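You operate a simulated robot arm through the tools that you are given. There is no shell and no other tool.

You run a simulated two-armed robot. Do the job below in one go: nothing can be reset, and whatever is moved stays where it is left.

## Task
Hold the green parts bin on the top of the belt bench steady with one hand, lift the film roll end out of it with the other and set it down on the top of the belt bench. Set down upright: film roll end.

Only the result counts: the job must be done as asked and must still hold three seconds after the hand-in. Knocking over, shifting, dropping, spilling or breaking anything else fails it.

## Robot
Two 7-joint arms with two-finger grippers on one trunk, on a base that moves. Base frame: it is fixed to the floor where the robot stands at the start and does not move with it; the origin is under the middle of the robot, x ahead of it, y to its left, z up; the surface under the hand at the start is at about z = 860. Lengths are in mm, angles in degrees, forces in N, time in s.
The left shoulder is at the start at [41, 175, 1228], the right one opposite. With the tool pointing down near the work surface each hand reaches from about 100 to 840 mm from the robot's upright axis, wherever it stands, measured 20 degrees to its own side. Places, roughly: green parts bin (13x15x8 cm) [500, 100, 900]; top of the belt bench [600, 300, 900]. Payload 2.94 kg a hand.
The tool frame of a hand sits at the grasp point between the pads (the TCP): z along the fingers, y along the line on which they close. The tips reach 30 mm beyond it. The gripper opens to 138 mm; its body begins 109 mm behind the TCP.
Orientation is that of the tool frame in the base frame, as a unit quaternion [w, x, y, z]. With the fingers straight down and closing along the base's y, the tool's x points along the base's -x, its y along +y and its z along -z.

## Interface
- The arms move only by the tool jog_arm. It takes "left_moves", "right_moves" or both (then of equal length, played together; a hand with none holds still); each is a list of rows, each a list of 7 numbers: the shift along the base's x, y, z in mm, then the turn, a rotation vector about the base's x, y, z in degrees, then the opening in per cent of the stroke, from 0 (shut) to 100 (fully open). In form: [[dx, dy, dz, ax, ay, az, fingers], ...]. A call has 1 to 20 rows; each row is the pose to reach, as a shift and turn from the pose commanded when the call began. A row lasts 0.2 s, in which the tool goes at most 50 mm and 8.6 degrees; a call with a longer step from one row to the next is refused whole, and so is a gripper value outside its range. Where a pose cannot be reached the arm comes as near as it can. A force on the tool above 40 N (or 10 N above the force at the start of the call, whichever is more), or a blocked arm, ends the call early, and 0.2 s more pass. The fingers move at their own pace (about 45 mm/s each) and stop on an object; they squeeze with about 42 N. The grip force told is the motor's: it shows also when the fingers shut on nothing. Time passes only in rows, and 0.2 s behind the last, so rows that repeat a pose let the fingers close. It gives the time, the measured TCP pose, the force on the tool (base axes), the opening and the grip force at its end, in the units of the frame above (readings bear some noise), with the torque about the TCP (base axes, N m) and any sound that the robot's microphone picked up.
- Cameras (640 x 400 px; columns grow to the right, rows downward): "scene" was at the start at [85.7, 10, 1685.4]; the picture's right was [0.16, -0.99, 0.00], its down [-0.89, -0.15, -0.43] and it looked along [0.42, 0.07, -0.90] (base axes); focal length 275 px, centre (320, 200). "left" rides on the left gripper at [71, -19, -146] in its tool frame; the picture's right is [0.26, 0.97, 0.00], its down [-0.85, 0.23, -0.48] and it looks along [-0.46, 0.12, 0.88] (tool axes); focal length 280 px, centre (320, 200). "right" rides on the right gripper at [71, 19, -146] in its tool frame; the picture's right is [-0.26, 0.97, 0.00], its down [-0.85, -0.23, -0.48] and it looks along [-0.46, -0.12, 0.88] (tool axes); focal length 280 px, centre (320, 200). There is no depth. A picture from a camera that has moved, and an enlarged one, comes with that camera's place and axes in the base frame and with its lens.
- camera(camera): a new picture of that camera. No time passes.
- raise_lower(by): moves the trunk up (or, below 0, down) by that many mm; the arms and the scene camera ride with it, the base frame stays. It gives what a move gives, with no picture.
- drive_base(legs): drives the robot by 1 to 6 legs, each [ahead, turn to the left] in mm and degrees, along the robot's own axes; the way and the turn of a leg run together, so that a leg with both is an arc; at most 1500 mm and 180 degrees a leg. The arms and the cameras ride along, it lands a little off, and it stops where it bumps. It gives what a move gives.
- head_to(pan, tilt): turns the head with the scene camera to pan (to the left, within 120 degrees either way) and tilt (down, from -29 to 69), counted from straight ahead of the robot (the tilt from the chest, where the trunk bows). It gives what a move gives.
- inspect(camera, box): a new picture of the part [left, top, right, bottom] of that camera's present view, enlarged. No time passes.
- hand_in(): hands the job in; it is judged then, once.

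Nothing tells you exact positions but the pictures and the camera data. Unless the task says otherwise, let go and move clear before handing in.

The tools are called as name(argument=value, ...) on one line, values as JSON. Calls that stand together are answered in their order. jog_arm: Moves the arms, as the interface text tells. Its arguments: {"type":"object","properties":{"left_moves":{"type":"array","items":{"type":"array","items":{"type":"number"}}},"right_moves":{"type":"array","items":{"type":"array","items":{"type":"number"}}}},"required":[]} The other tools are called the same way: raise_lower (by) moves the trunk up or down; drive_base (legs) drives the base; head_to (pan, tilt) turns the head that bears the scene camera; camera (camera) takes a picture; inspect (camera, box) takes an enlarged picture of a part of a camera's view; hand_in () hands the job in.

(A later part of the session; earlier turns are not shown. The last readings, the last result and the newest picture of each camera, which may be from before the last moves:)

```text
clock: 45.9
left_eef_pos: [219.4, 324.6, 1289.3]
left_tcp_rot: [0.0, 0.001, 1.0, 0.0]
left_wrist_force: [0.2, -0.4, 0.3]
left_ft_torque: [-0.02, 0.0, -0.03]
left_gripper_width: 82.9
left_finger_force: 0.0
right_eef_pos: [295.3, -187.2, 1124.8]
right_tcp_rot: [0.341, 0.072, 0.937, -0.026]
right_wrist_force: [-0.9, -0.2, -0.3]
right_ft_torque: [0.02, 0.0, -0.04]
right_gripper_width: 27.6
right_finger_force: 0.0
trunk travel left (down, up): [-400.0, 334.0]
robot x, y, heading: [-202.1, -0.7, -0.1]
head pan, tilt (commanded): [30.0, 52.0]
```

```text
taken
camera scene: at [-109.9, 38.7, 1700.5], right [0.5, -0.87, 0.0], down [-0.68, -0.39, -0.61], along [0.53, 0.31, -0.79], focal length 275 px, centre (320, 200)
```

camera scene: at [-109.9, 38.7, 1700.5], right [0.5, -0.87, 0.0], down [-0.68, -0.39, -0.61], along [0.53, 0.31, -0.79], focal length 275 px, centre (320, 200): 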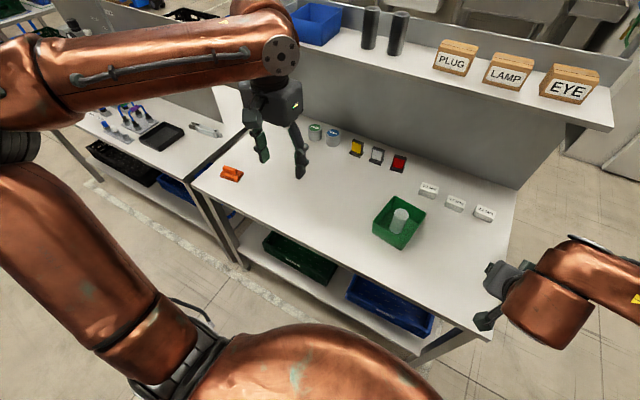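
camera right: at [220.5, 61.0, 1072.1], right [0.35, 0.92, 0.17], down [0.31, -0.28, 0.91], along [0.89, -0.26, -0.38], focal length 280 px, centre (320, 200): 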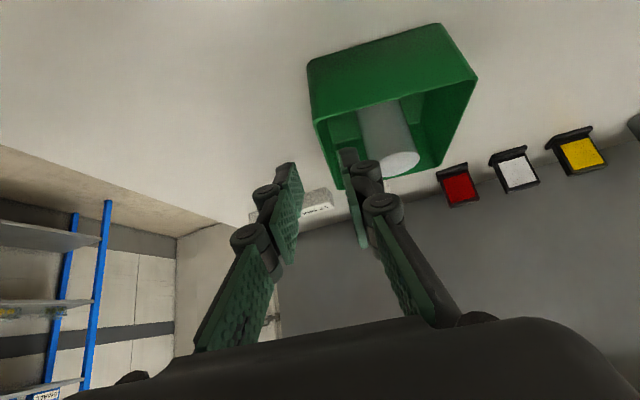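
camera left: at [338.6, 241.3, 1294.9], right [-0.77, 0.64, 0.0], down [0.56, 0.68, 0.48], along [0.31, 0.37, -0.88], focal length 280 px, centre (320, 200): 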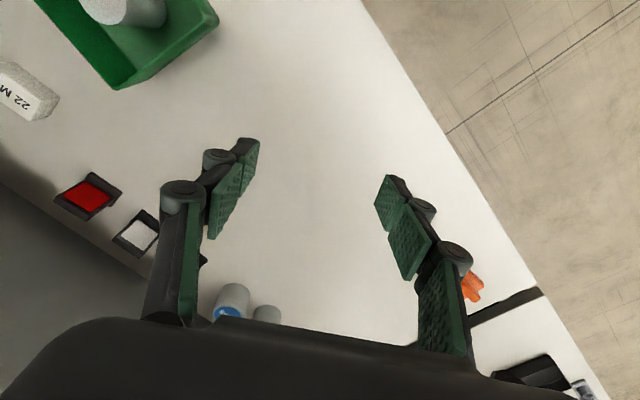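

jog_arm(left_moves=[[0, -30, 0, 0, 0, 0, 60], [0, -60, 0, 0, 0, 0, 60], [0, -90, 0, 0, 0, 0, 60], [0, -120, 0, 0, 0, 0, 60], [0, -150, 0, 0, 0, 0, 60], [0, -180, 0, 0, 0, 0, 60], [0, -210, 0, 0, 0, 0, 60], [0, -240, 0, 0, 0, 0, 60], [0, -265, 0, 0, 0, 0, 60], [0, -265, 0, 0, 0, 0, 60]])

camera(camera="scene")

```text
clock: 48.1
left_eef_pos: [204.8, 143.8, 1275.8]
left_tcp_rot: [0.0, -0.001, 1.0, 0.001]
left_wrist_force: [-0.3, -0.5, 0.4]
left_ft_torque: [0.07, 0.0, 0.02]
left_gripper_width: 83.0
left_finger_force: 0.1
left hand out of reach, approached as far as the arm can: row 6, 7, 8, 9, 10
right_eef_pos: [295.0, -188.6, 1125.3]
right_tcp_rot: [0.34, 0.073, 0.937, -0.025]
right_wrist_force: [0.0, -0.1, -0.1]
right_ft_torque: [0.0, 0.01, 0.03]
right_gripper_width: 27.8
right_finger_force: 0.0
trunk travel left (down, up): [-400.0, 334.0]
robot x, y, heading: [-202.4, -1.0, -0.1]
head pan, tilt (commanded): [30.0, 52.0]
```

```text
taken
camera scene: at [-110.3, 36.6, 1700.6], right [0.5, -0.87, 0.0], down [-0.68, -0.39, -0.62], along [0.53, 0.31, -0.79], focal length 275 px, centre (320, 200)
```

scene: 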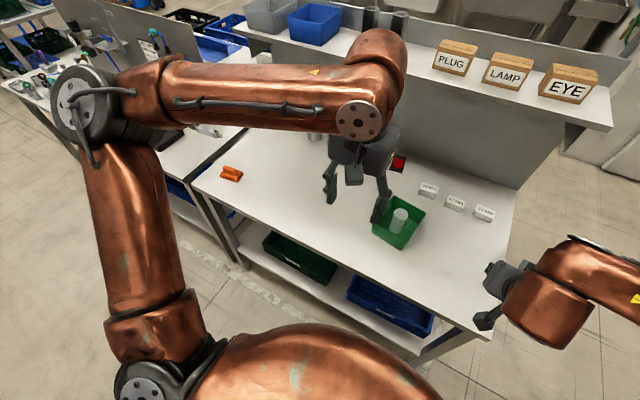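

The elbow stops at the same point whatever the hand does, which looks like a shoulder singularity with the elbow on the wrong side of it. Raising the trunk should drop the elbows below that point, so I move the left hand outward and raise the trunk by 300 mm.

jog_arm(left_moves=[[5, 35, 5, 0, 0, 0, 60], [10, 70, 10, 0, 0, 0, 60], [15, 105, 10, 0, 0, 0, 60], [20, 140, 10, 0, 0, 0, 60], [25, 180, 10, 0, 0, 0, 60], [30, 220, 10, 0, 0, 0, 60], [35, 260, 10, 0, 0, 0, 60]])

raise_lower(by=300)

camera(camera="scene")

```text
clock: 49.7
left_eef_pos: [242.8, 405.2, 1284.7]
left_tcp_rot: [0.001, 0.0, 1.0, 0.0]
left_wrist_force: [0.5, 0.4, -1.0]
left_ft_torque: [-0.04, 0.01, -0.01]
left_gripper_width: 82.8
left_finger_force: 0.1
right_eef_pos: [293.9, -187.8, 1125.3]
right_tcp_rot: [0.341, 0.073, 0.937, -0.026]
right_wrist_force: [0.1, -0.3, -0.1]
right_ft_torque: [-0.01, 0.04, -0.04]
right_gripper_width: 27.5
right_finger_force: 0.0
trunk travel left (down, up): [-400.0, 334.0]
robot x, y, heading: [-198.8, 1.0, -0.2]
head pan, tilt (commanded): [30.0, 52.0]
```

```text
clock: 52.7
left_eef_pos: [244.2, 403.8, 1583.5]
left_tcp_rot: [0.001, 0.0, 1.0, 0.0]
left_wrist_force: [0.4, 0.0, -0.3]
left_ft_torque: [0.02, 0.03, -0.01]
left_gripper_width: 82.9
left_finger_force: 0.1
right_eef_pos: [294.4, -190.6, 1424.8]
right_tcp_rot: [0.34, 0.072, 0.937, -0.026]
right_wrist_force: [-0.7, -0.5, 0.2]
right_ft_torque: [0.02, -0.01, -0.01]
right_gripper_width: 27.7
right_finger_force: 0.1
trunk travel left (down, up): [-700.0, 34.0]
robot x, y, heading: [-200.8, 1.9, 0.0]
head pan, tilt (commanded): [30.0, 52.0]
```

```text
taken
camera scene: at [-154.2, 37.3, 2000.1], right [0.5, -0.87, 0.0], down [-0.68, -0.39, -0.62], along [0.53, 0.31, -0.79], focal length 275 px, centre (320, 200)
```

scene: 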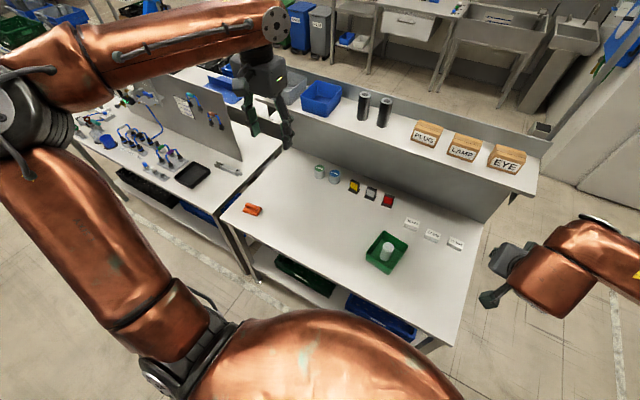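

jog_arm(left_moves=[[0, 0, -40, 0, 0, 0, 60], [0, 0, -80, 0, 0, 0, 60], [0, 0, -120, 0, 0, 0, 60], [0, 0, -160, 0, 0, 0, 60], [0, 0, -200, 0, 0, 0, 60], [0, 0, -240, 0, 0, 0, 60], [0, 0, -280, 0, 0, 0, 60], [0, 0, -320, 0, 0, 0, 60], [0, 0, -360, 0, 0, 0, 60], [0, 0, -400, 0, 0, 0, 60], [0, 0, -440, 0, 0, 0, 60], [0, 0, -480, 0, 0, 0, 60], [0, 0, -480, 0, 0, 0, 60]])

camera(camera="scene")

```text
clock: 55.5
left_eef_pos: [223.3, 413.4, 1139.3]
left_tcp_rot: [0.001, 0.001, 1.0, 0.0]
left_wrist_force: [-0.2, -0.1, 0.1]
left_ft_torque: [-0.01, 0.03, -0.03]
left_gripper_width: 82.9
left_finger_force: 0.1
left hand out of reach, approached as far as the arm can: row 11, 12, 13
right_eef_pos: [293.6, -191.6, 1426.1]
right_tcp_rot: [0.34, 0.072, 0.937, -0.026]
right_wrist_force: [1.0, 0.8, -0.2]
right_ft_torque: [-0.01, -0.01, -0.01]
right_gripper_width: 27.6
right_finger_force: 0.2
trunk travel left (down, up): [-700.0, 34.0]
robot x, y, heading: [-200.0, -1.0, 0.1]
head pan, tilt (commanded): [30.0, 52.0]
```

```text
taken
camera scene: at [-153.1, 36.5, 2000.2], right [0.5, -0.87, 0.0], down [-0.68, -0.39, -0.62], along [0.53, 0.31, -0.79], focal length 275 px, centre (320, 200)
```

scene: 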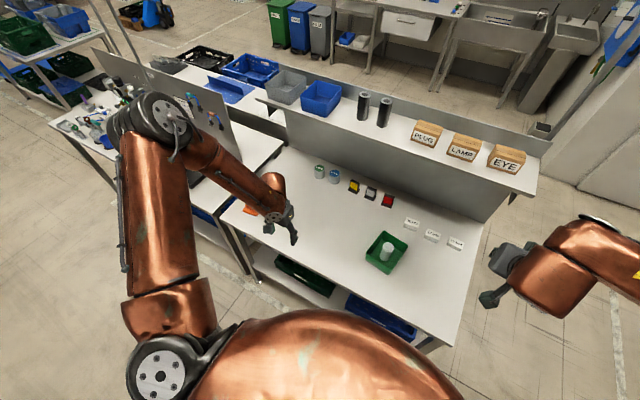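

This confirms it: the left elbow can't get past the shoulder axis direction. I'll swing the nearly straight left arm out to the left over open floor, then down and back in below that axis so the elbow follows on the inner side.

jog_arm(left_moves=[[-18, 34, 16, 0, 0, 0, 60], [-36, 68, 32, 0, 0, 0, 60], [-54, 102, 48, 0, 0, 0, 60], [-72, 136, 64, 0, 0, 0, 60], [-90, 170, 80, 0, 0, 0, 60], [-108, 204, 96, 0, 0, 0, 60], [-123, 237, 111, 0, 0, 0, 60], [-148, 265, 98, 0, 0, 0, 60], [-173, 292, 86, 0, 0, 0, 60], [-198, 320, 73, 0, 0, 0, 60], [-223, 347, 61, 0, 0, 0, 60], [-223, 347, 61, 0, 0, 0, 60]])

head_to(pan=60, tilt=50)

camera(camera="scene")

```text
clock: 58.1
left_eef_pos: [-1.9, 761.4, 1197.8]
left_tcp_rot: [0.0, 0.0, 1.0, -0.001]
left_wrist_force: [-0.8, -0.2, 0.0]
left_ft_torque: [0.02, 0.03, -0.03]
left_gripper_width: 82.8
left_finger_force: 0.0
right_eef_pos: [293.1, -190.8, 1424.8]
right_tcp_rot: [0.341, 0.073, 0.937, -0.026]
right_wrist_force: [0.4, -1.0, 0.7]
right_ft_torque: [0.0, 0.01, 0.01]
right_gripper_width: 27.6
right_finger_force: 0.1
trunk travel left (down, up): [-700.0, 34.0]
robot x, y, heading: [-200.3, 1.9, 0.1]
head pan, tilt (commanded): [30.0, 52.0]
```

```text
clock: 59.0
left_eef_pos: [-1.1, 762.2, 1195.6]
left_tcp_rot: [0.0, 0.0, 1.0, -0.001]
left_wrist_force: [0.6, 0.3, -1.4]
left_ft_torque: [-0.03, 0.01, -0.01]
left_gripper_width: 82.9
left_finger_force: 0.0
right_eef_pos: [294.1, -189.9, 1425.4]
right_tcp_rot: [0.341, 0.073, 0.937, -0.027]
right_wrist_force: [-1.2, 0.2, 0.3]
right_ft_torque: [-0.01, 0.02, 0.01]
right_gripper_width: 27.6
right_finger_force: 0.1
trunk travel left (down, up): [-700.0, 34.0]
robot x, y, heading: [-203.4, -0.8, -0.1]
head pan, tilt (commanded): [60.0, 50.0]
```

```text
taken
camera scene: at [-181.0, 67.3, 2002.8], right [0.87, -0.5, 0.0], down [-0.38, -0.66, -0.64], along [0.32, 0.56, -0.77], focal length 275 px, centre (320, 200)
```

scene: 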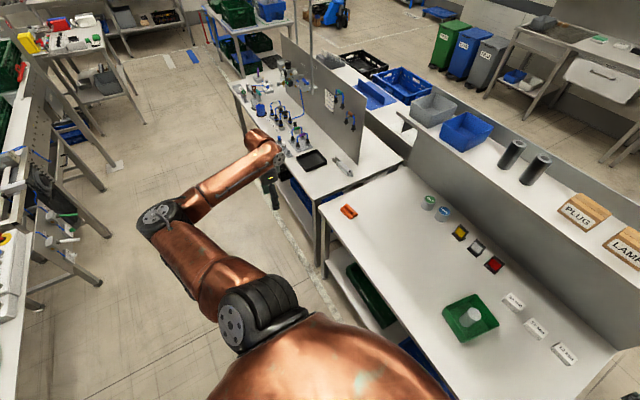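

jog_arm(left_moves=[[0, -8, -40, 0, 0, 0, 60], [0, -16, -80, 0, 0, 0, 60], [0, -24, -120, 0, 0, 0, 60], [0, -32, -160, 0, 0, 0, 60], [0, -40, -200, 0, 0, 0, 60], [25, -65, -212, 0, 0, 0, 60], [50, -90, -225, 0, 0, 0, 60], [75, -115, -237, 0, 0, 0, 60], [100, -140, -245, 0, 0, 0, 60], [120, -175, -245, 0, 0, 0, 60], [140, -210, -245, 0, 0, 0, 60], [160, -245, -245, 0, 0, 0, 60], [180, -280, -245, 0, 0, 0, 60], [200, -310, -245, 0, 0, 0, 60], [200, -310, -245, 0, 0, 0, 60]])

camera(camera="scene")

```text
clock: 62.2
left_eef_pos: [199.2, 450.9, 953.6]
left_tcp_rot: [0.0, 0.0, 1.0, 0.001]
left_wrist_force: [-0.2, 0.0, -0.6]
left_ft_torque: [-0.02, -0.01, 0.01]
left_gripper_width: 82.7
left_finger_force: 0.1
right_eef_pos: [293.2, -189.9, 1425.3]
right_tcp_rot: [0.341, 0.074, 0.937, -0.027]
right_wrist_force: [0.8, -0.1, 0.5]
right_ft_torque: [-0.02, -0.02, -0.02]
right_gripper_width: 27.6
right_finger_force: 0.1
trunk travel left (down, up): [-700.0, 34.0]
robot x, y, heading: [-203.4, -2.7, 0.0]
head pan, tilt (commanded): [60.0, 50.0]
```

```text
taken
camera scene: at [-181.8, 67.3, 2002.9], right [0.87, -0.5, 0.0], down [-0.38, -0.66, -0.64], along [0.32, 0.56, -0.77], focal length 275 px, centre (320, 200)
```

scene: 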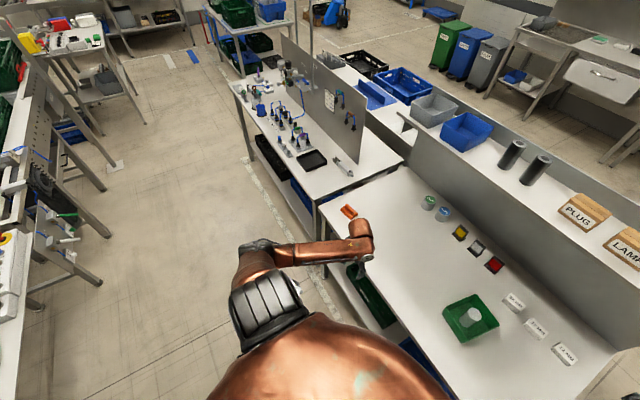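

The left elbow has now dropped below and the arm reached z 954 with no stall. I continue inward and forward over the bench.

jog_arm(left_moves=[[15, -20, 20, 0, 0, 0, 60], [35, -45, 40, 0, 0, 0, 60], [60, -70, 60, 0, 0, 0, 60], [85, -95, 75, 0, 0, 0, 60], [110, -120, 80, 0, 0, 0, 60], [135, -145, 80, 0, 0, 0, 60], [160, -170, 80, 0, 0, 0, 60], [185, -195, 80, 0, 0, 0, 60], [200, -210, 80, 0, 0, 0, 60], [200, -210, 80, 0, 0, 0, 60]])

camera(camera="scene")

```text
clock: 64.4
left_eef_pos: [399.3, 237.9, 1033.3]
left_tcp_rot: [0.0, 0.001, 1.0, 0.0]
left_wrist_force: [-0.6, 0.2, 0.3]
left_ft_torque: [0.02, -0.04, 0.01]
left_gripper_width: 82.7
left_finger_force: 0.1
right_eef_pos: [293.5, -190.9, 1427.0]
right_tcp_rot: [0.34, 0.073, 0.937, -0.027]
right_wrist_force: [0.2, -0.1, 0.0]
right_ft_torque: [-0.02, 0.01, 0.05]
right_gripper_width: 27.8
right_finger_force: 0.1
trunk travel left (down, up): [-700.0, 34.0]
robot x, y, heading: [-202.1, -5.2, 0.1]
head pan, tilt (commanded): [60.0, 50.0]
```

```text
taken
camera scene: at [-181.2, 66.9, 2002.9], right [0.87, -0.5, 0.0], down [-0.38, -0.66, -0.64], along [0.32, 0.56, -0.77], focal length 275 px, centre (320, 200)
```

scene: 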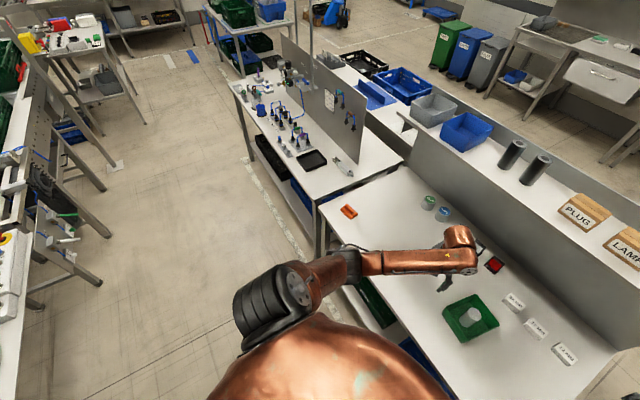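

The left arm now works on the inner side. I bring the trunk back down in steps, lifting the left hand each time so it stays well above the bench.

jog_arm(left_moves=[[0, 0, 40, 0, 0, 0, 60], [0, 0, 80, 0, 0, 0, 60], [0, 0, 110, 0, 0, 0, 60]])

raise_lower(by=-110)

jog_arm(left_moves=[[0, 0, 40, 0, 0, 0, 60], [0, 0, 80, 0, 0, 0, 60], [0, 0, 110, 0, 0, 0, 60]])

raise_lower(by=-110)

head_to(pan=4, tilt=52)

camera(camera="scene")

```text
clock: 65.2
left_eef_pos: [400.9, 239.7, 1147.2]
left_tcp_rot: [0.0, -0.001, 1.0, 0.001]
left_wrist_force: [-0.2, 0.1, 0.4]
left_ft_torque: [-0.01, 0.0, 0.02]
left_gripper_width: 82.9
left_finger_force: 0.2
right_eef_pos: [294.5, -190.7, 1426.3]
right_tcp_rot: [0.341, 0.072, 0.937, -0.025]
right_wrist_force: [0.0, -0.3, -0.2]
right_ft_torque: [-0.02, -0.05, 0.0]
right_gripper_width: 27.5
right_finger_force: 0.0
trunk travel left (down, up): [-700.0, 34.0]
robot x, y, heading: [-200.0, 1.5, 0.1]
head pan, tilt (commanded): [60.0, 50.0]
```

```text
clock: 66.6
left_eef_pos: [400.1, 239.0, 1034.5]
left_tcp_rot: [0.001, 0.0, 1.0, 0.0]
left_wrist_force: [-0.2, 0.6, 1.1]
left_ft_torque: [0.01, 0.02, 0.0]
left_gripper_width: 82.8
left_finger_force: 0.1
right_eef_pos: [293.7, -190.8, 1315.4]
right_tcp_rot: [0.34, 0.073, 0.937, -0.026]
right_wrist_force: [-0.3, -0.3, -0.1]
right_ft_torque: [-0.03, -0.02, -0.05]
right_gripper_width: 27.5
right_finger_force: 0.0
trunk travel left (down, up): [-590.0, 144.0]
robot x, y, heading: [-198.1, -0.1, 0.0]
head pan, tilt (commanded): [60.0, 50.0]
```

```text
clock: 67.4
left_eef_pos: [399.7, 238.1, 1143.2]
left_tcp_rot: [0.0, 0.0, 1.0, -0.001]
left_wrist_force: [-0.2, -0.2, -0.7]
left_ft_torque: [-0.01, -0.02, 0.0]
left_gripper_width: 82.7
left_finger_force: 0.0
right_eef_pos: [294.3, -191.4, 1315.1]
right_tcp_rot: [0.342, 0.072, 0.937, -0.026]
right_wrist_force: [-0.6, 0.5, 0.3]
right_ft_torque: [-0.01, -0.03, -0.01]
right_gripper_width: 27.9
right_finger_force: 0.0
trunk travel left (down, up): [-590.0, 144.0]
robot x, y, heading: [-201.9, 0.5, 0.3]
head pan, tilt (commanded): [60.0, 50.0]
```

```text
clock: 68.8
left_eef_pos: [400.3, 239.6, 1033.5]
left_tcp_rot: [0.002, 0.0, 1.0, 0.0]
left_wrist_force: [0.4, -0.4, -0.5]
left_ft_torque: [-0.01, -0.01, 0.01]
left_gripper_width: 82.9
left_finger_force: 0.0
right_eef_pos: [293.6, -190.5, 1205.9]
right_tcp_rot: [0.341, 0.073, 0.937, -0.027]
right_wrist_force: [-0.4, 0.1, -0.2]
right_ft_torque: [-0.02, 0.0, 0.02]
right_gripper_width: 27.6
right_finger_force: 0.1
trunk travel left (down, up): [-480.0, 254.0]
robot x, y, heading: [-198.8, -0.6, 0.1]
head pan, tilt (commanded): [60.0, 50.0]
```

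```text
clock: 70.1
left_eef_pos: [401.4, 239.9, 1033.4]
left_tcp_rot: [0.0, 0.0, 1.0, 0.0]
left_wrist_force: [0.7, -0.5, 0.0]
left_ft_torque: [0.0, 0.01, 0.01]
left_gripper_width: 82.6
left_finger_force: 0.1
right_eef_pos: [294.6, -191.1, 1205.1]
right_tcp_rot: [0.341, 0.073, 0.937, -0.026]
right_wrist_force: [0.1, -0.4, -0.4]
right_ft_torque: [0.02, -0.04, 0.01]
right_gripper_width: 27.8
right_finger_force: 0.1
trunk travel left (down, up): [-480.0, 254.0]
robot x, y, heading: [-197.3, -1.6, -0.3]
head pan, tilt (commanded): [4.0, 52.0]
```

```text
taken
camera scene: at [-125.1, 5.0, 1780.5], right [0.07, -1.0, 0.0], down [-0.79, -0.06, -0.62], along [0.61, 0.04, -0.79], focal length 275 px, centre (320, 200)
```

scene: 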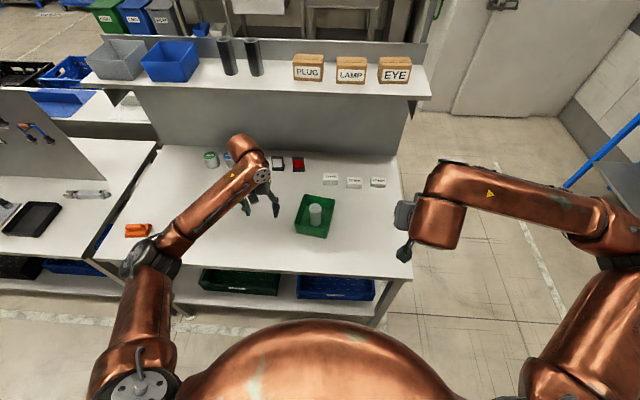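

Both arms are now well placed: the left elbow is in and low, the right hand out to the right. I return the right hand to its pre-grasp pose behind the bin's right wall and check the view.

jog_arm(right_moves=[[9, 26, -25, 0, 0, 0, 20], [18, 52, -50, 0, 0, 0, 20], [27, 78, -75, 0, 0, 0, 20], [36, 105, -100, 0, 0, 0, 20], [45, 132, -125, 0, 0, 0, 20], [54, 158, -150, 0, 0, 0, 20], [63, 185, -175, 0, 0, 0, 20], [70.6, 210.6, -200, 0, 0, 0, 20], [70.6, 210.6, -200, 0, 0, 0, 20]])

inspect(camera="right", box=[280, 90, 400, 210])

camera(camera="left")

camera(camera="scene")

```text
clock: 72.1
left_eef_pos: [401.1, 239.2, 1033.4]
left_tcp_rot: [-0.001, 0.001, 1.0, 0.0]
left_wrist_force: [-0.5, -0.5, 0.3]
left_ft_torque: [0.05, 0.0, 0.01]
left_gripper_width: 82.8
left_finger_force: 0.0
right_eef_pos: [363.3, 20.3, 1006.2]
right_tcp_rot: [0.341, 0.074, 0.937, -0.026]
right_wrist_force: [1.1, -0.2, -0.7]
right_ft_torque: [-0.01, 0.01, 0.01]
right_gripper_width: 27.6
right_finger_force: 0.0
trunk travel left (down, up): [-480.0, 254.0]
robot x, y, heading: [-203.2, 2.8, 0.1]
head pan, tilt (commanded): [4.0, 52.0]
```

```text
3.33 times, centred on (340, 150) of right
camera zoom: at [219.0, 62.2, 1073.0], right [0.35, 0.92, 0.17], down [0.3, -0.28, 0.91], along [0.89, -0.26, -0.38], focal length 935 px, centre (253, 367)
```

zoom: 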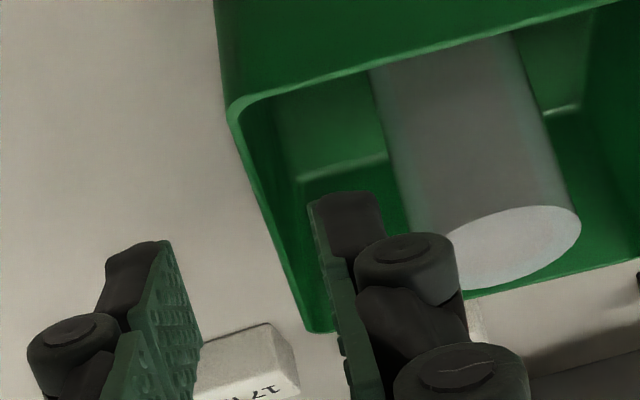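

```text
taken
camera left: at [328.5, 219.5, 1180.4], right [-0.26, 0.96, 0.0], down [0.85, 0.23, 0.48], along [0.46, 0.13, -0.88], focal length 280 px, centre (320, 200)
```

left: 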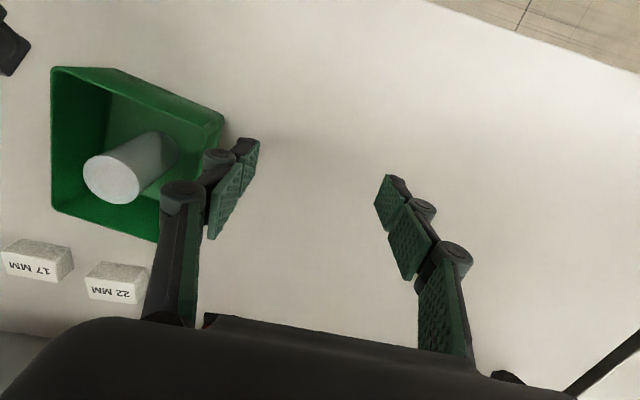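

```text
taken
camera scene: at [-125.5, 3.8, 1780.6], right [0.07, -1.0, 0.0], down [-0.79, -0.05, -0.62], along [0.61, 0.04, -0.79], focal length 275 px, centre (320, 200)
```

scene: 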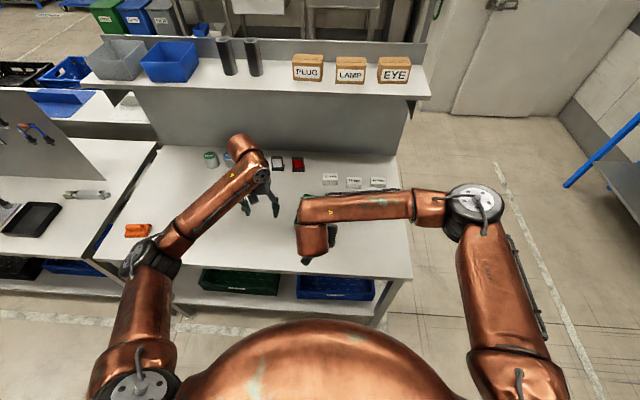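

The right fingers straddle the wall line; the picture puts the wall about 1 mm to the left of the planned centre, so I correct for that. I advance along the fingers' direction most of the way and check before the last bit.

jog_arm(right_moves=[[11, -1.4, -13.5, 0, 0, 0, 20], [22, -2.9, -27, 0, 0, 0, 20], [33, -4.4, -40, 0, 0, 0, 20], [43, -5.8, -52, 0, 0, 0, 20], [43, -5.8, -52, 0, 0, 0, 20]])

inspect(camera="right", box=[260, 80, 420, 240])

inspect(camera="left", box=[0, 0, 260, 260])

```text
clock: 73.3
left_eef_pos: [399.9, 239.4, 1033.3]
left_tcp_rot: [0.0, 0.001, 1.0, 0.001]
left_wrist_force: [0.6, 0.0, -0.7]
left_ft_torque: [0.0, 0.01, 0.0]
left_gripper_width: 82.9
left_finger_force: 0.1
right_eef_pos: [409.0, 14.5, 955.3]
right_tcp_rot: [0.34, 0.074, 0.937, -0.026]
right_wrist_force: [0.7, -0.1, 0.8]
right_ft_torque: [0.02, -0.01, 0.0]
right_gripper_width: 27.6
right_finger_force: 0.1
trunk travel left (down, up): [-480.0, 254.0]
robot x, y, heading: [-201.6, 2.3, -0.3]
head pan, tilt (commanded): [4.0, 52.0]
```

```text
2.50 times, centred on (340, 160) of right
camera zoom: at [264.3, 56.1, 1020.9], right [0.35, 0.92, 0.17], down [0.31, -0.28, 0.91], along [0.89, -0.26, -0.38], focal length 701 px, centre (270, 300)
```

zoom: 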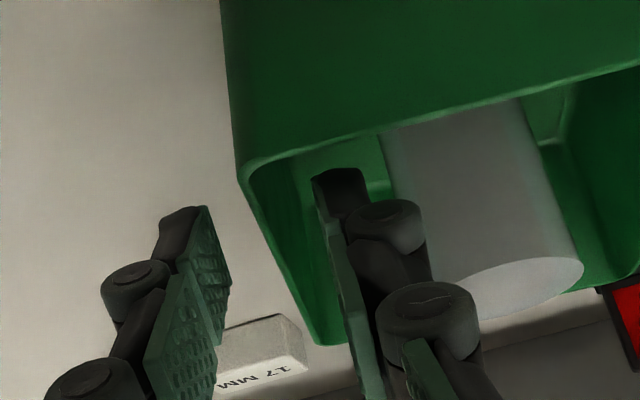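

```text
1.54 times, centred on (130, 130) of left
camera zoom: at [328.6, 220.6, 1180.1], right [-0.26, 0.96, 0.0], down [0.85, 0.23, 0.48], along [0.46, 0.12, -0.88], focal length 431 px, centre (612, 308)
```

zoom: 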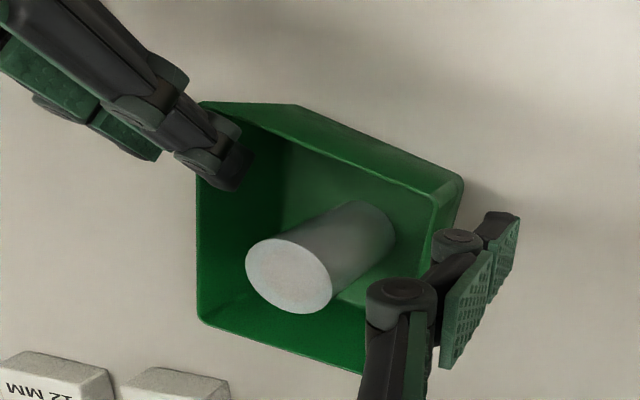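

The fingers sit centred on the wall in both views. I advance the last stretch and close on the wall.

jog_arm(right_moves=[[5, -0.7, -6, 0, 0, 0, 20], [10, -1.4, -12, 0, 0, 0, 20], [14.3, -2, -18, 0, 0, 0, 20], [14.3, -2, -18, 0, 0, 0, 20]])

inspect(camera="right", box=[260, 80, 420, 240])

inspect(camera="left", box=[0, 0, 260, 260])

```text
clock: 74.3
left_eef_pos: [400.4, 238.7, 1033.1]
left_tcp_rot: [0.001, -0.001, 1.0, 0.0]
left_wrist_force: [-0.4, 0.3, 0.3]
left_ft_torque: [0.0, -0.01, 0.01]
left_gripper_width: 82.7
left_finger_force: 0.0
right_eef_pos: [422.2, 12.0, 935.4]
right_tcp_rot: [0.34, 0.073, 0.937, -0.026]
right_wrist_force: [0.6, 0.1, -0.3]
right_ft_torque: [0.02, 0.01, 0.02]
right_gripper_width: 27.3
right_finger_force: 0.1
trunk travel left (down, up): [-480.0, 254.0]
robot x, y, heading: [-203.1, 2.4, -0.1]
head pan, tilt (commanded): [4.0, 52.0]
```

```text
2.50 times, centred on (340, 160) of right
camera zoom: at [276.8, 53.7, 1002.4], right [0.35, 0.92, 0.17], down [0.31, -0.28, 0.91], along [0.89, -0.26, -0.38], focal length 701 px, centre (270, 300)
```

zoom: 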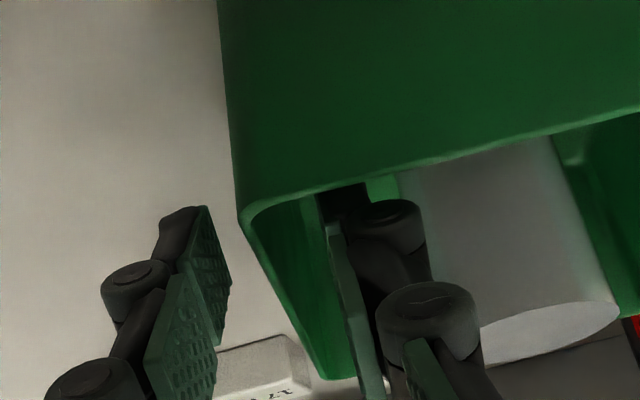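

```text
1.54 times, centred on (130, 130) of left
camera zoom: at [328.7, 220.5, 1180.1], right [-0.26, 0.96, 0.0], down [0.85, 0.23, 0.48], along [0.46, 0.12, -0.88], focal length 431 px, centre (612, 308)
```

zoom: 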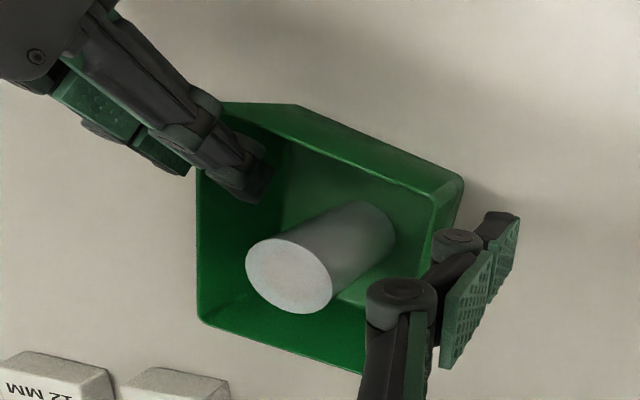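

The wall is centred between the right fingers. I close them gently.

jog_arm(right_moves=[[0, 0, 0, 0, 0, 0, 14], [0, 0, 0, 0, 0, 0, 10], [0, 0, 0, 0, 0, 0, 7], [0, 0, 0, 0, 0, 0, 5], [0, 0, 0, 0, 0, 0, 3.5]])

inspect(camera="left", box=[0, 0, 260, 260])

inspect(camera="right", box=[260, 80, 420, 240])

```text
clock: 75.5
left_eef_pos: [400.9, 239.1, 1033.5]
left_tcp_rot: [0.0, -0.001, 1.0, 0.0]
left_wrist_force: [0.8, -0.6, -0.4]
left_ft_torque: [-0.04, 0.01, -0.01]
left_gripper_width: 82.9
left_finger_force: 0.0
right_eef_pos: [421.2, 11.2, 935.1]
right_tcp_rot: [0.34, 0.072, 0.937, -0.026]
right_wrist_force: [0.6, 0.7, -0.2]
right_ft_torque: [0.01, 0.0, -0.05]
right_gripper_width: 4.8
right_finger_force: 0.0
trunk travel left (down, up): [-480.0, 254.0]
robot x, y, heading: [-201.5, 4.6, 0.6]
head pan, tilt (commanded): [4.0, 52.0]
```

```text
1.54 times, centred on (130, 130) of left
camera zoom: at [328.8, 220.5, 1180.1], right [-0.26, 0.96, 0.0], down [0.85, 0.23, 0.48], along [0.46, 0.12, -0.88], focal length 431 px, centre (612, 308)
```

zoom: 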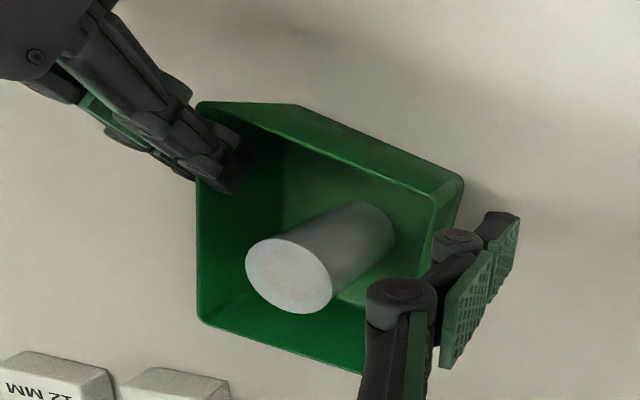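

```text
2.50 times, centred on (340, 160) of right
camera zoom: at [276.9, 53.7, 1002.5], right [0.35, 0.92, 0.17], down [0.31, -0.28, 0.91], along [0.89, -0.26, -0.38], focal length 701 px, centre (270, 300)
```

zoom: 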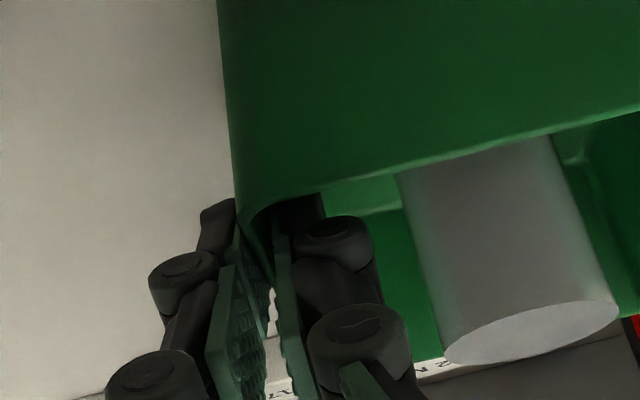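

jog_arm(right_moves=[[0, 0, 0, 0, 0, 0, 2.5], [0, 0, 0, 0, 0, 0, 1.5], [0, 0, 0, 0, 0, 0, 0], [0, 0, 0, 0, 0, 0, 0]])

inspect(camera="left", box=[0, 0, 260, 260])

camera(camera="scene")

```text
clock: 76.5
left_eef_pos: [399.9, 240.9, 1032.9]
left_tcp_rot: [0.0, 0.001, 1.0, 0.0]
left_wrist_force: [0.5, -0.1, -0.4]
left_ft_torque: [0.01, 0.02, 0.0]
left_gripper_width: 83.0
left_finger_force: 0.0
right_eef_pos: [422.1, 12.5, 936.3]
right_tcp_rot: [0.341, 0.073, 0.937, -0.026]
right_wrist_force: [1.3, 0.9, 3.5]
right_ft_torque: [0.64, -0.02, -0.16]
right_gripper_width: 6.0
right_finger_force: 31.7
trunk travel left (down, up): [-480.0, 254.0]
robot x, y, heading: [-200.0, -1.1, 0.2]
head pan, tilt (commanded): [4.0, 52.0]
```

```text
1.54 times, centred on (130, 130) of left
camera zoom: at [328.7, 220.5, 1180.1], right [-0.26, 0.96, 0.0], down [0.85, 0.23, 0.48], along [0.46, 0.12, -0.88], focal length 431 px, centre (612, 308)
```

zoom: 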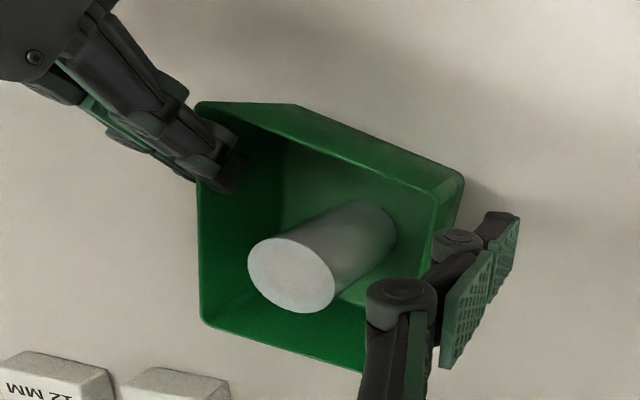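

```text
taken
camera scene: at [-125.2, 5.3, 1780.5], right [0.07, -1.0, 0.0], down [-0.79, -0.05, -0.62], along [0.61, 0.04, -0.79], focal length 275 px, centre (320, 200)
```

scene: 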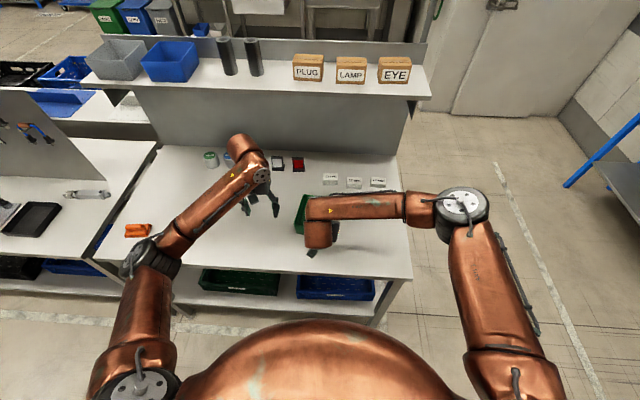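

The right hand now holds the bin wall firmly with 32 N, and the bin hardly shifted. I bring the left hand over toward the roll with a 35° turn, staying high.

jog_arm(left_moves=[[6, -12, 8, 0, 0, 7, 60], [12, -24, 16, 0, 0, 14, 60], [18, -36, 24, 0, 0, 21, 60], [24, -48, 30, 0, 0, 28, 60], [30, -60, 30, 0, 0, 35, 60], [42, -85, 30, 0, 0, 35, 60], [55, -110, 30, 0, 0, 35, 60], [55, -110, 30, 0, 0, 35, 60]])

camera(camera="left")

camera(camera="scene")

```text
clock: 78.3
left_eef_pos: [454.7, 128.5, 1064.2]
left_tcp_rot: [0.0, -0.302, 0.953, 0.001]
left_wrist_force: [-0.8, 0.5, 0.1]
left_ft_torque: [-0.02, 0.0, 0.03]
left_gripper_width: 82.8
left_finger_force: 0.0
right_eef_pos: [420.6, 12.0, 936.3]
right_tcp_rot: [0.341, 0.073, 0.937, -0.027]
right_wrist_force: [1.3, -0.5, 3.9]
right_ft_torque: [0.58, 0.0, -0.12]
right_gripper_width: 5.9
right_finger_force: 31.8
trunk travel left (down, up): [-480.0, 254.0]
robot x, y, heading: [-198.0, -2.7, 0.2]
head pan, tilt (commanded): [4.0, 52.0]
```

```text
taken
camera left: at [407.4, 71.8, 1210.2], right [-0.77, 0.64, 0.0], down [0.56, 0.68, 0.48], along [0.31, 0.37, -0.88], focal length 280 px, centre (320, 200)
```

left: 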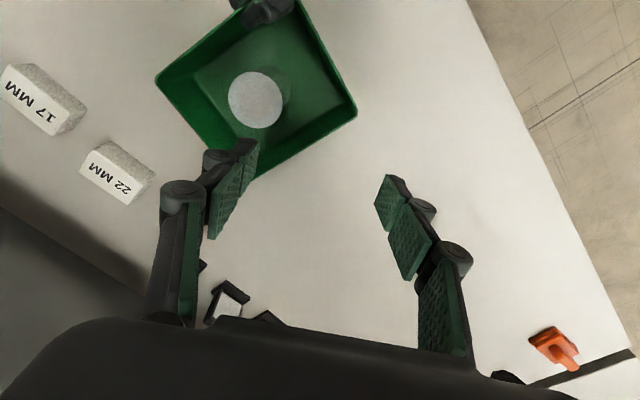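

```text
taken
camera scene: at [-125.7, 5.5, 1780.6], right [0.07, -1.0, 0.0], down [-0.79, -0.05, -0.62], along [0.61, 0.04, -0.79], focal length 275 px, centre (320, 200)
```

scene: 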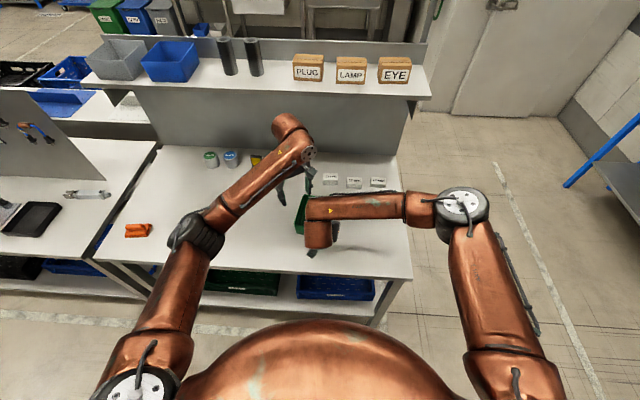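

inspect(camera="left", box=[150, 0, 370, 180])

```text
2.22 times, centred on (260, 90) of left
camera zoom: at [407.4, 71.8, 1210.2], right [-0.77, 0.64, 0.0], down [0.56, 0.68, 0.48], along [0.31, 0.37, -0.88], focal length 623 px, centre (453, 444)
```

zoom: 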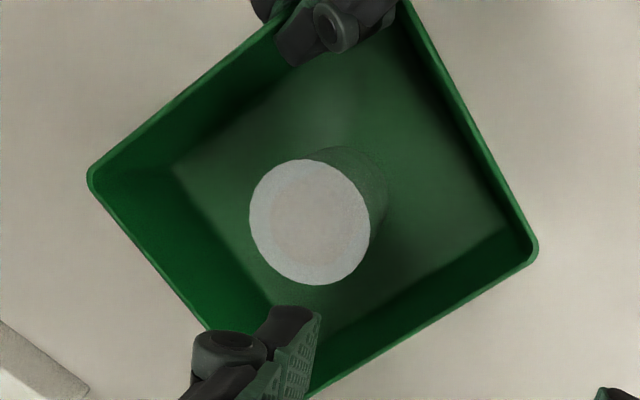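

The roll's top centre is at about [477.5, 66.3, 949] from the new view. I move the left hand over it, still high, and check.

jog_arm(left_moves=[[8, -20, 0, 0, 0, 0, 58], [16, -42, 0, 0, 0, 0, 56], [22.8, -62, 0, 0, 0, 0, 55], [22.8, -62, 0, 0, 0, 0, 55]])

camera(camera="left")

camera(camera="scene")

camera(camera="right")

```text
clock: 79.3
left_eef_pos: [476.5, 67.8, 1062.2]
left_tcp_rot: [-0.001, -0.301, 0.954, 0.0]
left_wrist_force: [-0.5, -0.6, 0.1]
left_ft_torque: [-0.03, -0.02, 0.0]
left_gripper_width: 76.1
left_finger_force: 0.1
right_eef_pos: [420.5, 11.7, 935.5]
right_tcp_rot: [0.341, 0.073, 0.937, -0.026]
right_wrist_force: [0.9, -1.3, 4.8]
right_ft_torque: [0.56, 0.01, -0.07]
right_gripper_width: 5.9
right_finger_force: 32.3
trunk travel left (down, up): [-480.0, 254.0]
robot x, y, heading: [-201.3, 2.9, -0.0]
head pan, tilt (commanded): [4.0, 52.0]
```

```text
taken
camera left: at [429.8, 10.8, 1209.9], right [-0.77, 0.64, 0.0], down [0.56, 0.68, 0.48], along [0.3, 0.37, -0.88], focal length 280 px, centre (320, 200)
```

left: 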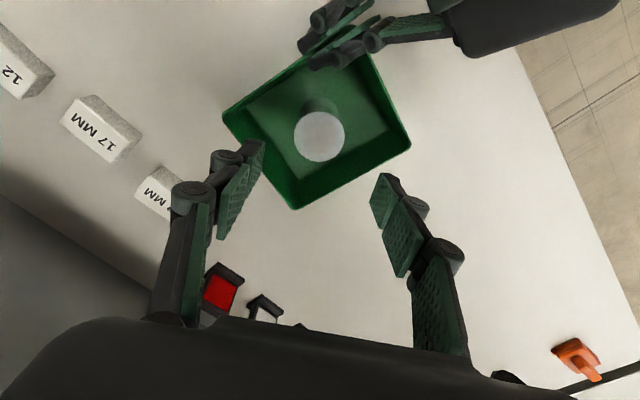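

```text
taken
camera scene: at [-125.7, 5.4, 1780.6], right [0.07, -1.0, 0.0], down [-0.79, -0.05, -0.62], along [0.61, 0.04, -0.79], focal length 275 px, centre (320, 200)
```

scene: 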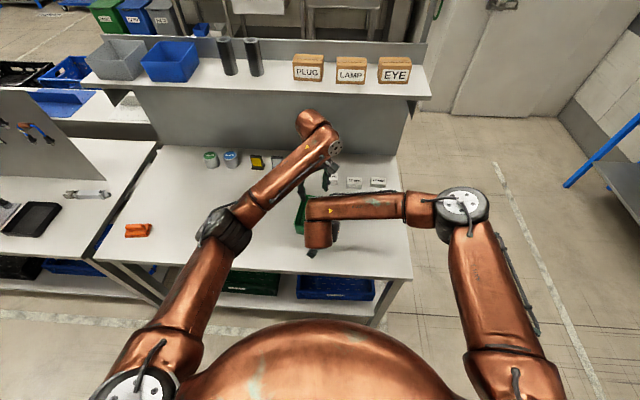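

```text
taken
camera right: at [276.7, 53.6, 1002.8], right [0.35, 0.92, 0.17], down [0.3, -0.28, 0.91], along [0.89, -0.27, -0.38], focal length 280 px, centre (320, 200)
```

right: 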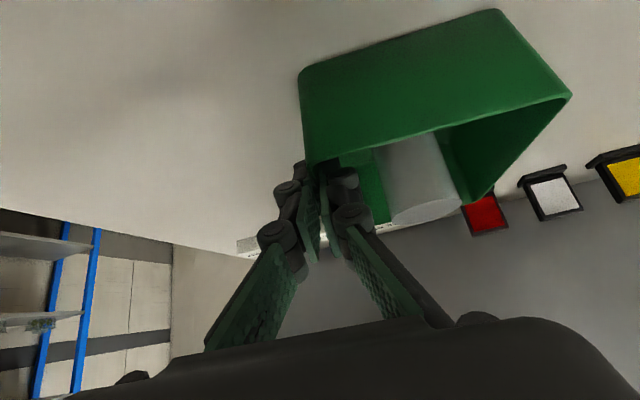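

The roll lies exactly under the left hand. I lower straight down so the tips reach about 35 mm below the roll's top.

jog_arm(left_moves=[[0, 0, -25, 0, 0, 0, 55], [0, 0, -50, 0, 0, 0, 55], [0, 0, -72, 0, 0, 0, 55], [0, 0, -90, 0, 0, 0, 55], [0, 0, -105, 0, 0, 0, 55], [0, 0, -118, 0, 0, 0, 55], [0, 0, -118, 0, 0, 0, 55]])

camera(camera="left")

camera(camera="right")

```text
clock: 80.9
left_eef_pos: [478.7, 71.7, 947.1]
left_tcp_rot: [0.001, -0.303, 0.953, -0.001]
left_wrist_force: [-0.1, 0.5, 0.1]
left_ft_torque: [0.02, 0.01, -0.02]
left_gripper_width: 76.0
left_finger_force: 0.1
right_eef_pos: [420.7, 10.9, 934.9]
right_tcp_rot: [0.34, 0.072, 0.937, -0.027]
right_wrist_force: [5.7, 4.7, 21.2]
right_ft_torque: [0.7, -0.47, -0.14]
right_gripper_width: 6.0
right_finger_force: 32.3
trunk travel left (down, up): [-480.0, 254.0]
robot x, y, heading: [-197.2, -0.1, 0.2]
head pan, tilt (commanded): [4.0, 52.0]
```

```text
taken
camera left: at [430.3, 15.1, 1093.7], right [-0.77, 0.64, 0.0], down [0.56, 0.68, 0.48], along [0.31, 0.37, -0.88], focal length 280 px, centre (320, 200)
```

left: 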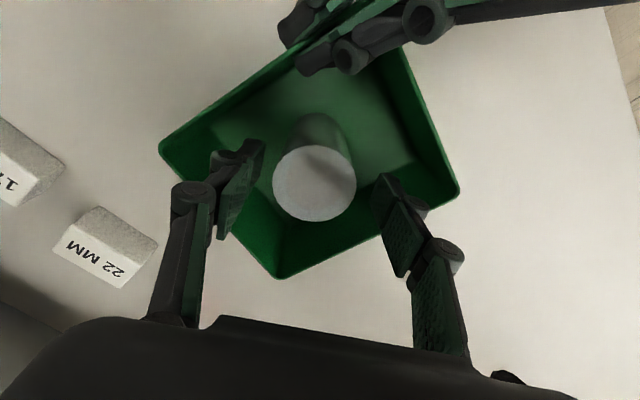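

```text
taken
camera right: at [275.9, 52.8, 1001.8], right [0.35, 0.92, 0.17], down [0.3, -0.28, 0.91], along [0.89, -0.26, -0.38], focal length 280 px, centre (320, 200)
```

right: 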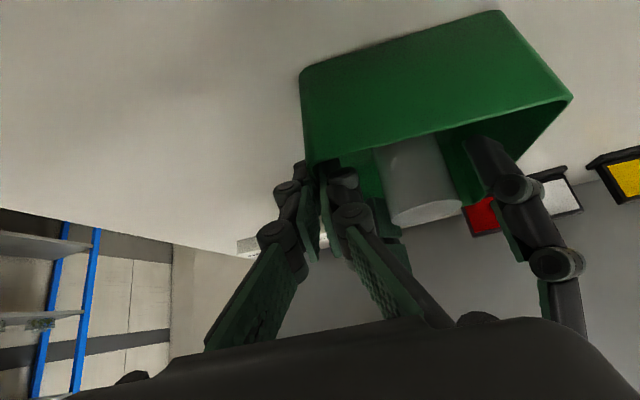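

The left hand came down about 4–5 mm too far to the left, and the right wrist feels 21 N upward, so the arms may be touching. I look before doing anything more.

camera(camera="scene")

inspect(camera="scene", box=[180, 90, 420, 280])

inspect(camera="left", box=[150, 0, 470, 220])

```text
taken
camera scene: at [-126.5, 5.6, 1780.8], right [0.07, -1.0, 0.0], down [-0.79, -0.06, -0.62], along [0.61, 0.04, -0.79], focal length 275 px, centre (320, 200)
```

scene: 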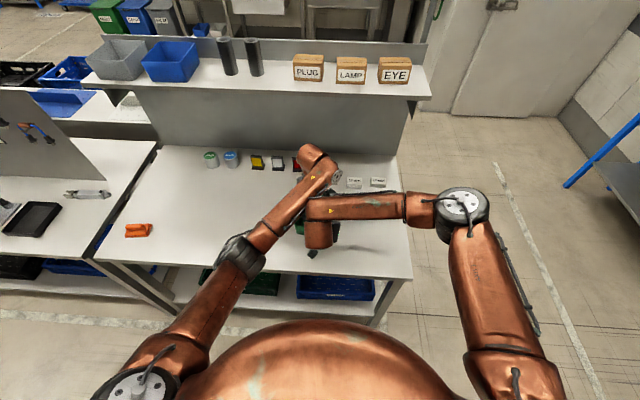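

```text
2.11 times, centred on (300, 185) of scene
camera zoom: at [-126.5, 5.6, 1780.8], right [0.07, -1.0, 0.0], down [-0.79, -0.06, -0.62], along [0.61, 0.04, -0.79], focal length 578 px, centre (362, 232)
```

zoom: 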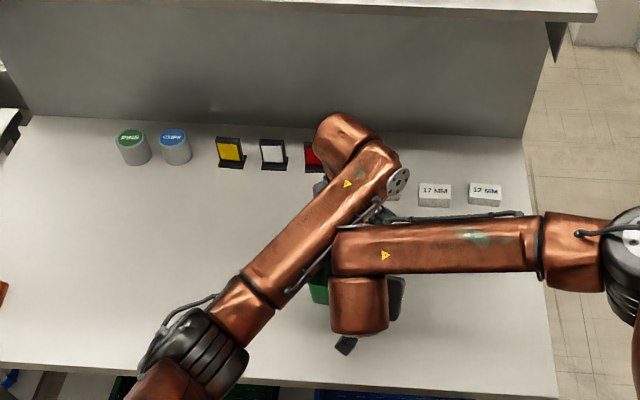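

```text
1.82 times, centred on (310, 110) of left
camera zoom: at [430.3, 15.1, 1093.7], right [-0.77, 0.64, 0.0], down [0.56, 0.68, 0.48], along [0.31, 0.37, -0.88], focal length 510 px, centre (338, 364)
```

zoom: 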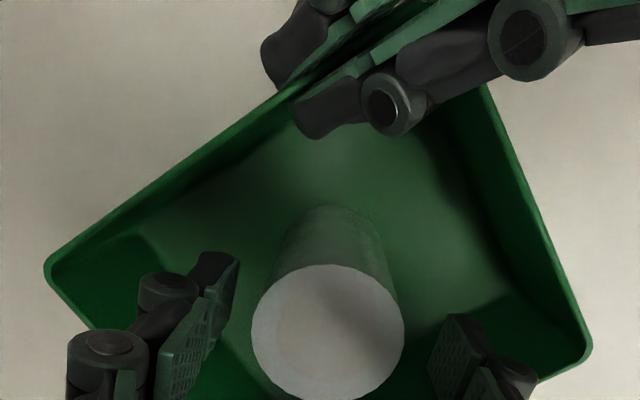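

The left forearm is touching the right forearm near its wrist, which pushed the left hand over. I'll lift the left hand straight up out of the bin first, then rearrange the base so that the left forearm comes in more from the left.

jog_arm(left_moves=[[0, 0, 20, 0, 0, 0, 55], [0, 0, 45, 0, 0, 0, 55], [0, 0, 75, 0, 0, 0, 55], [0, 0, 105, 0, 0, 0, 55], [0, 0, 125, 0, 0, 0, 55], [-10, 30, 125, 0, 0, 0, 55], [-25, 65, 125, 0, 0, 0, 55], [-40, 100, 125, 0, 0, 0, 55], [-55, 135, 125, 0, 0, 0, 55], [-70, 170, 125, 0, 0, 0, 55]])

camera(camera="left")

inspect(camera="right", box=[260, 80, 420, 240])

```text
clock: 83.1
left_eef_pos: [408.2, 239.1, 1069.7]
left_tcp_rot: [0.0, -0.301, 0.954, 0.0]
left_wrist_force: [-0.6, -0.5, 0.0]
left_ft_torque: [0.02, -0.02, 0.02]
left_gripper_width: 75.9
left_finger_force: 0.0
right_eef_pos: [421.5, 11.5, 937.4]
right_tcp_rot: [0.341, 0.073, 0.937, -0.027]
right_wrist_force: [-0.4, -0.6, 4.1]
right_ft_torque: [0.6, 0.14, 0.08]
right_gripper_width: 6.0
right_finger_force: 31.9
trunk travel left (down, up): [-480.0, 254.0]
robot x, y, heading: [-199.8, 0.6, 0.1]
head pan, tilt (commanded): [4.0, 52.0]
```

```text
taken
camera left: at [360.3, 182.5, 1216.4], right [-0.77, 0.64, 0.0], down [0.56, 0.68, 0.48], along [0.31, 0.37, -0.88], focal length 280 px, centre (320, 200)
```

left: 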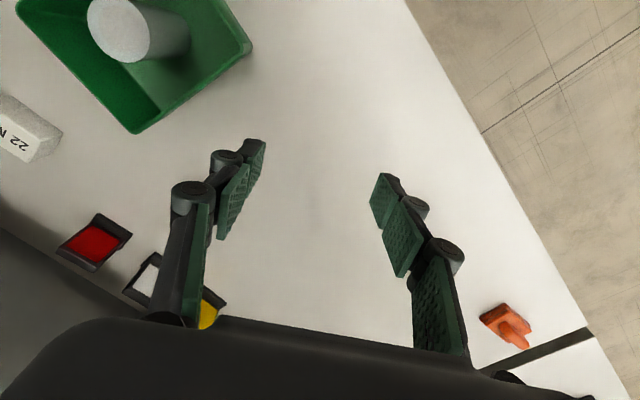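

```text
2.50 times, centred on (340, 160) of right
camera zoom: at [276.4, 54.2, 1003.0], right [0.35, 0.92, 0.17], down [0.3, -0.28, 0.91], along [0.89, -0.27, -0.38], focal length 701 px, centre (270, 300)
```

zoom: 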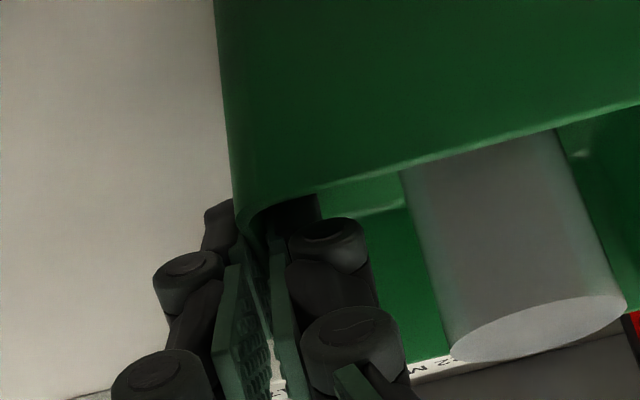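

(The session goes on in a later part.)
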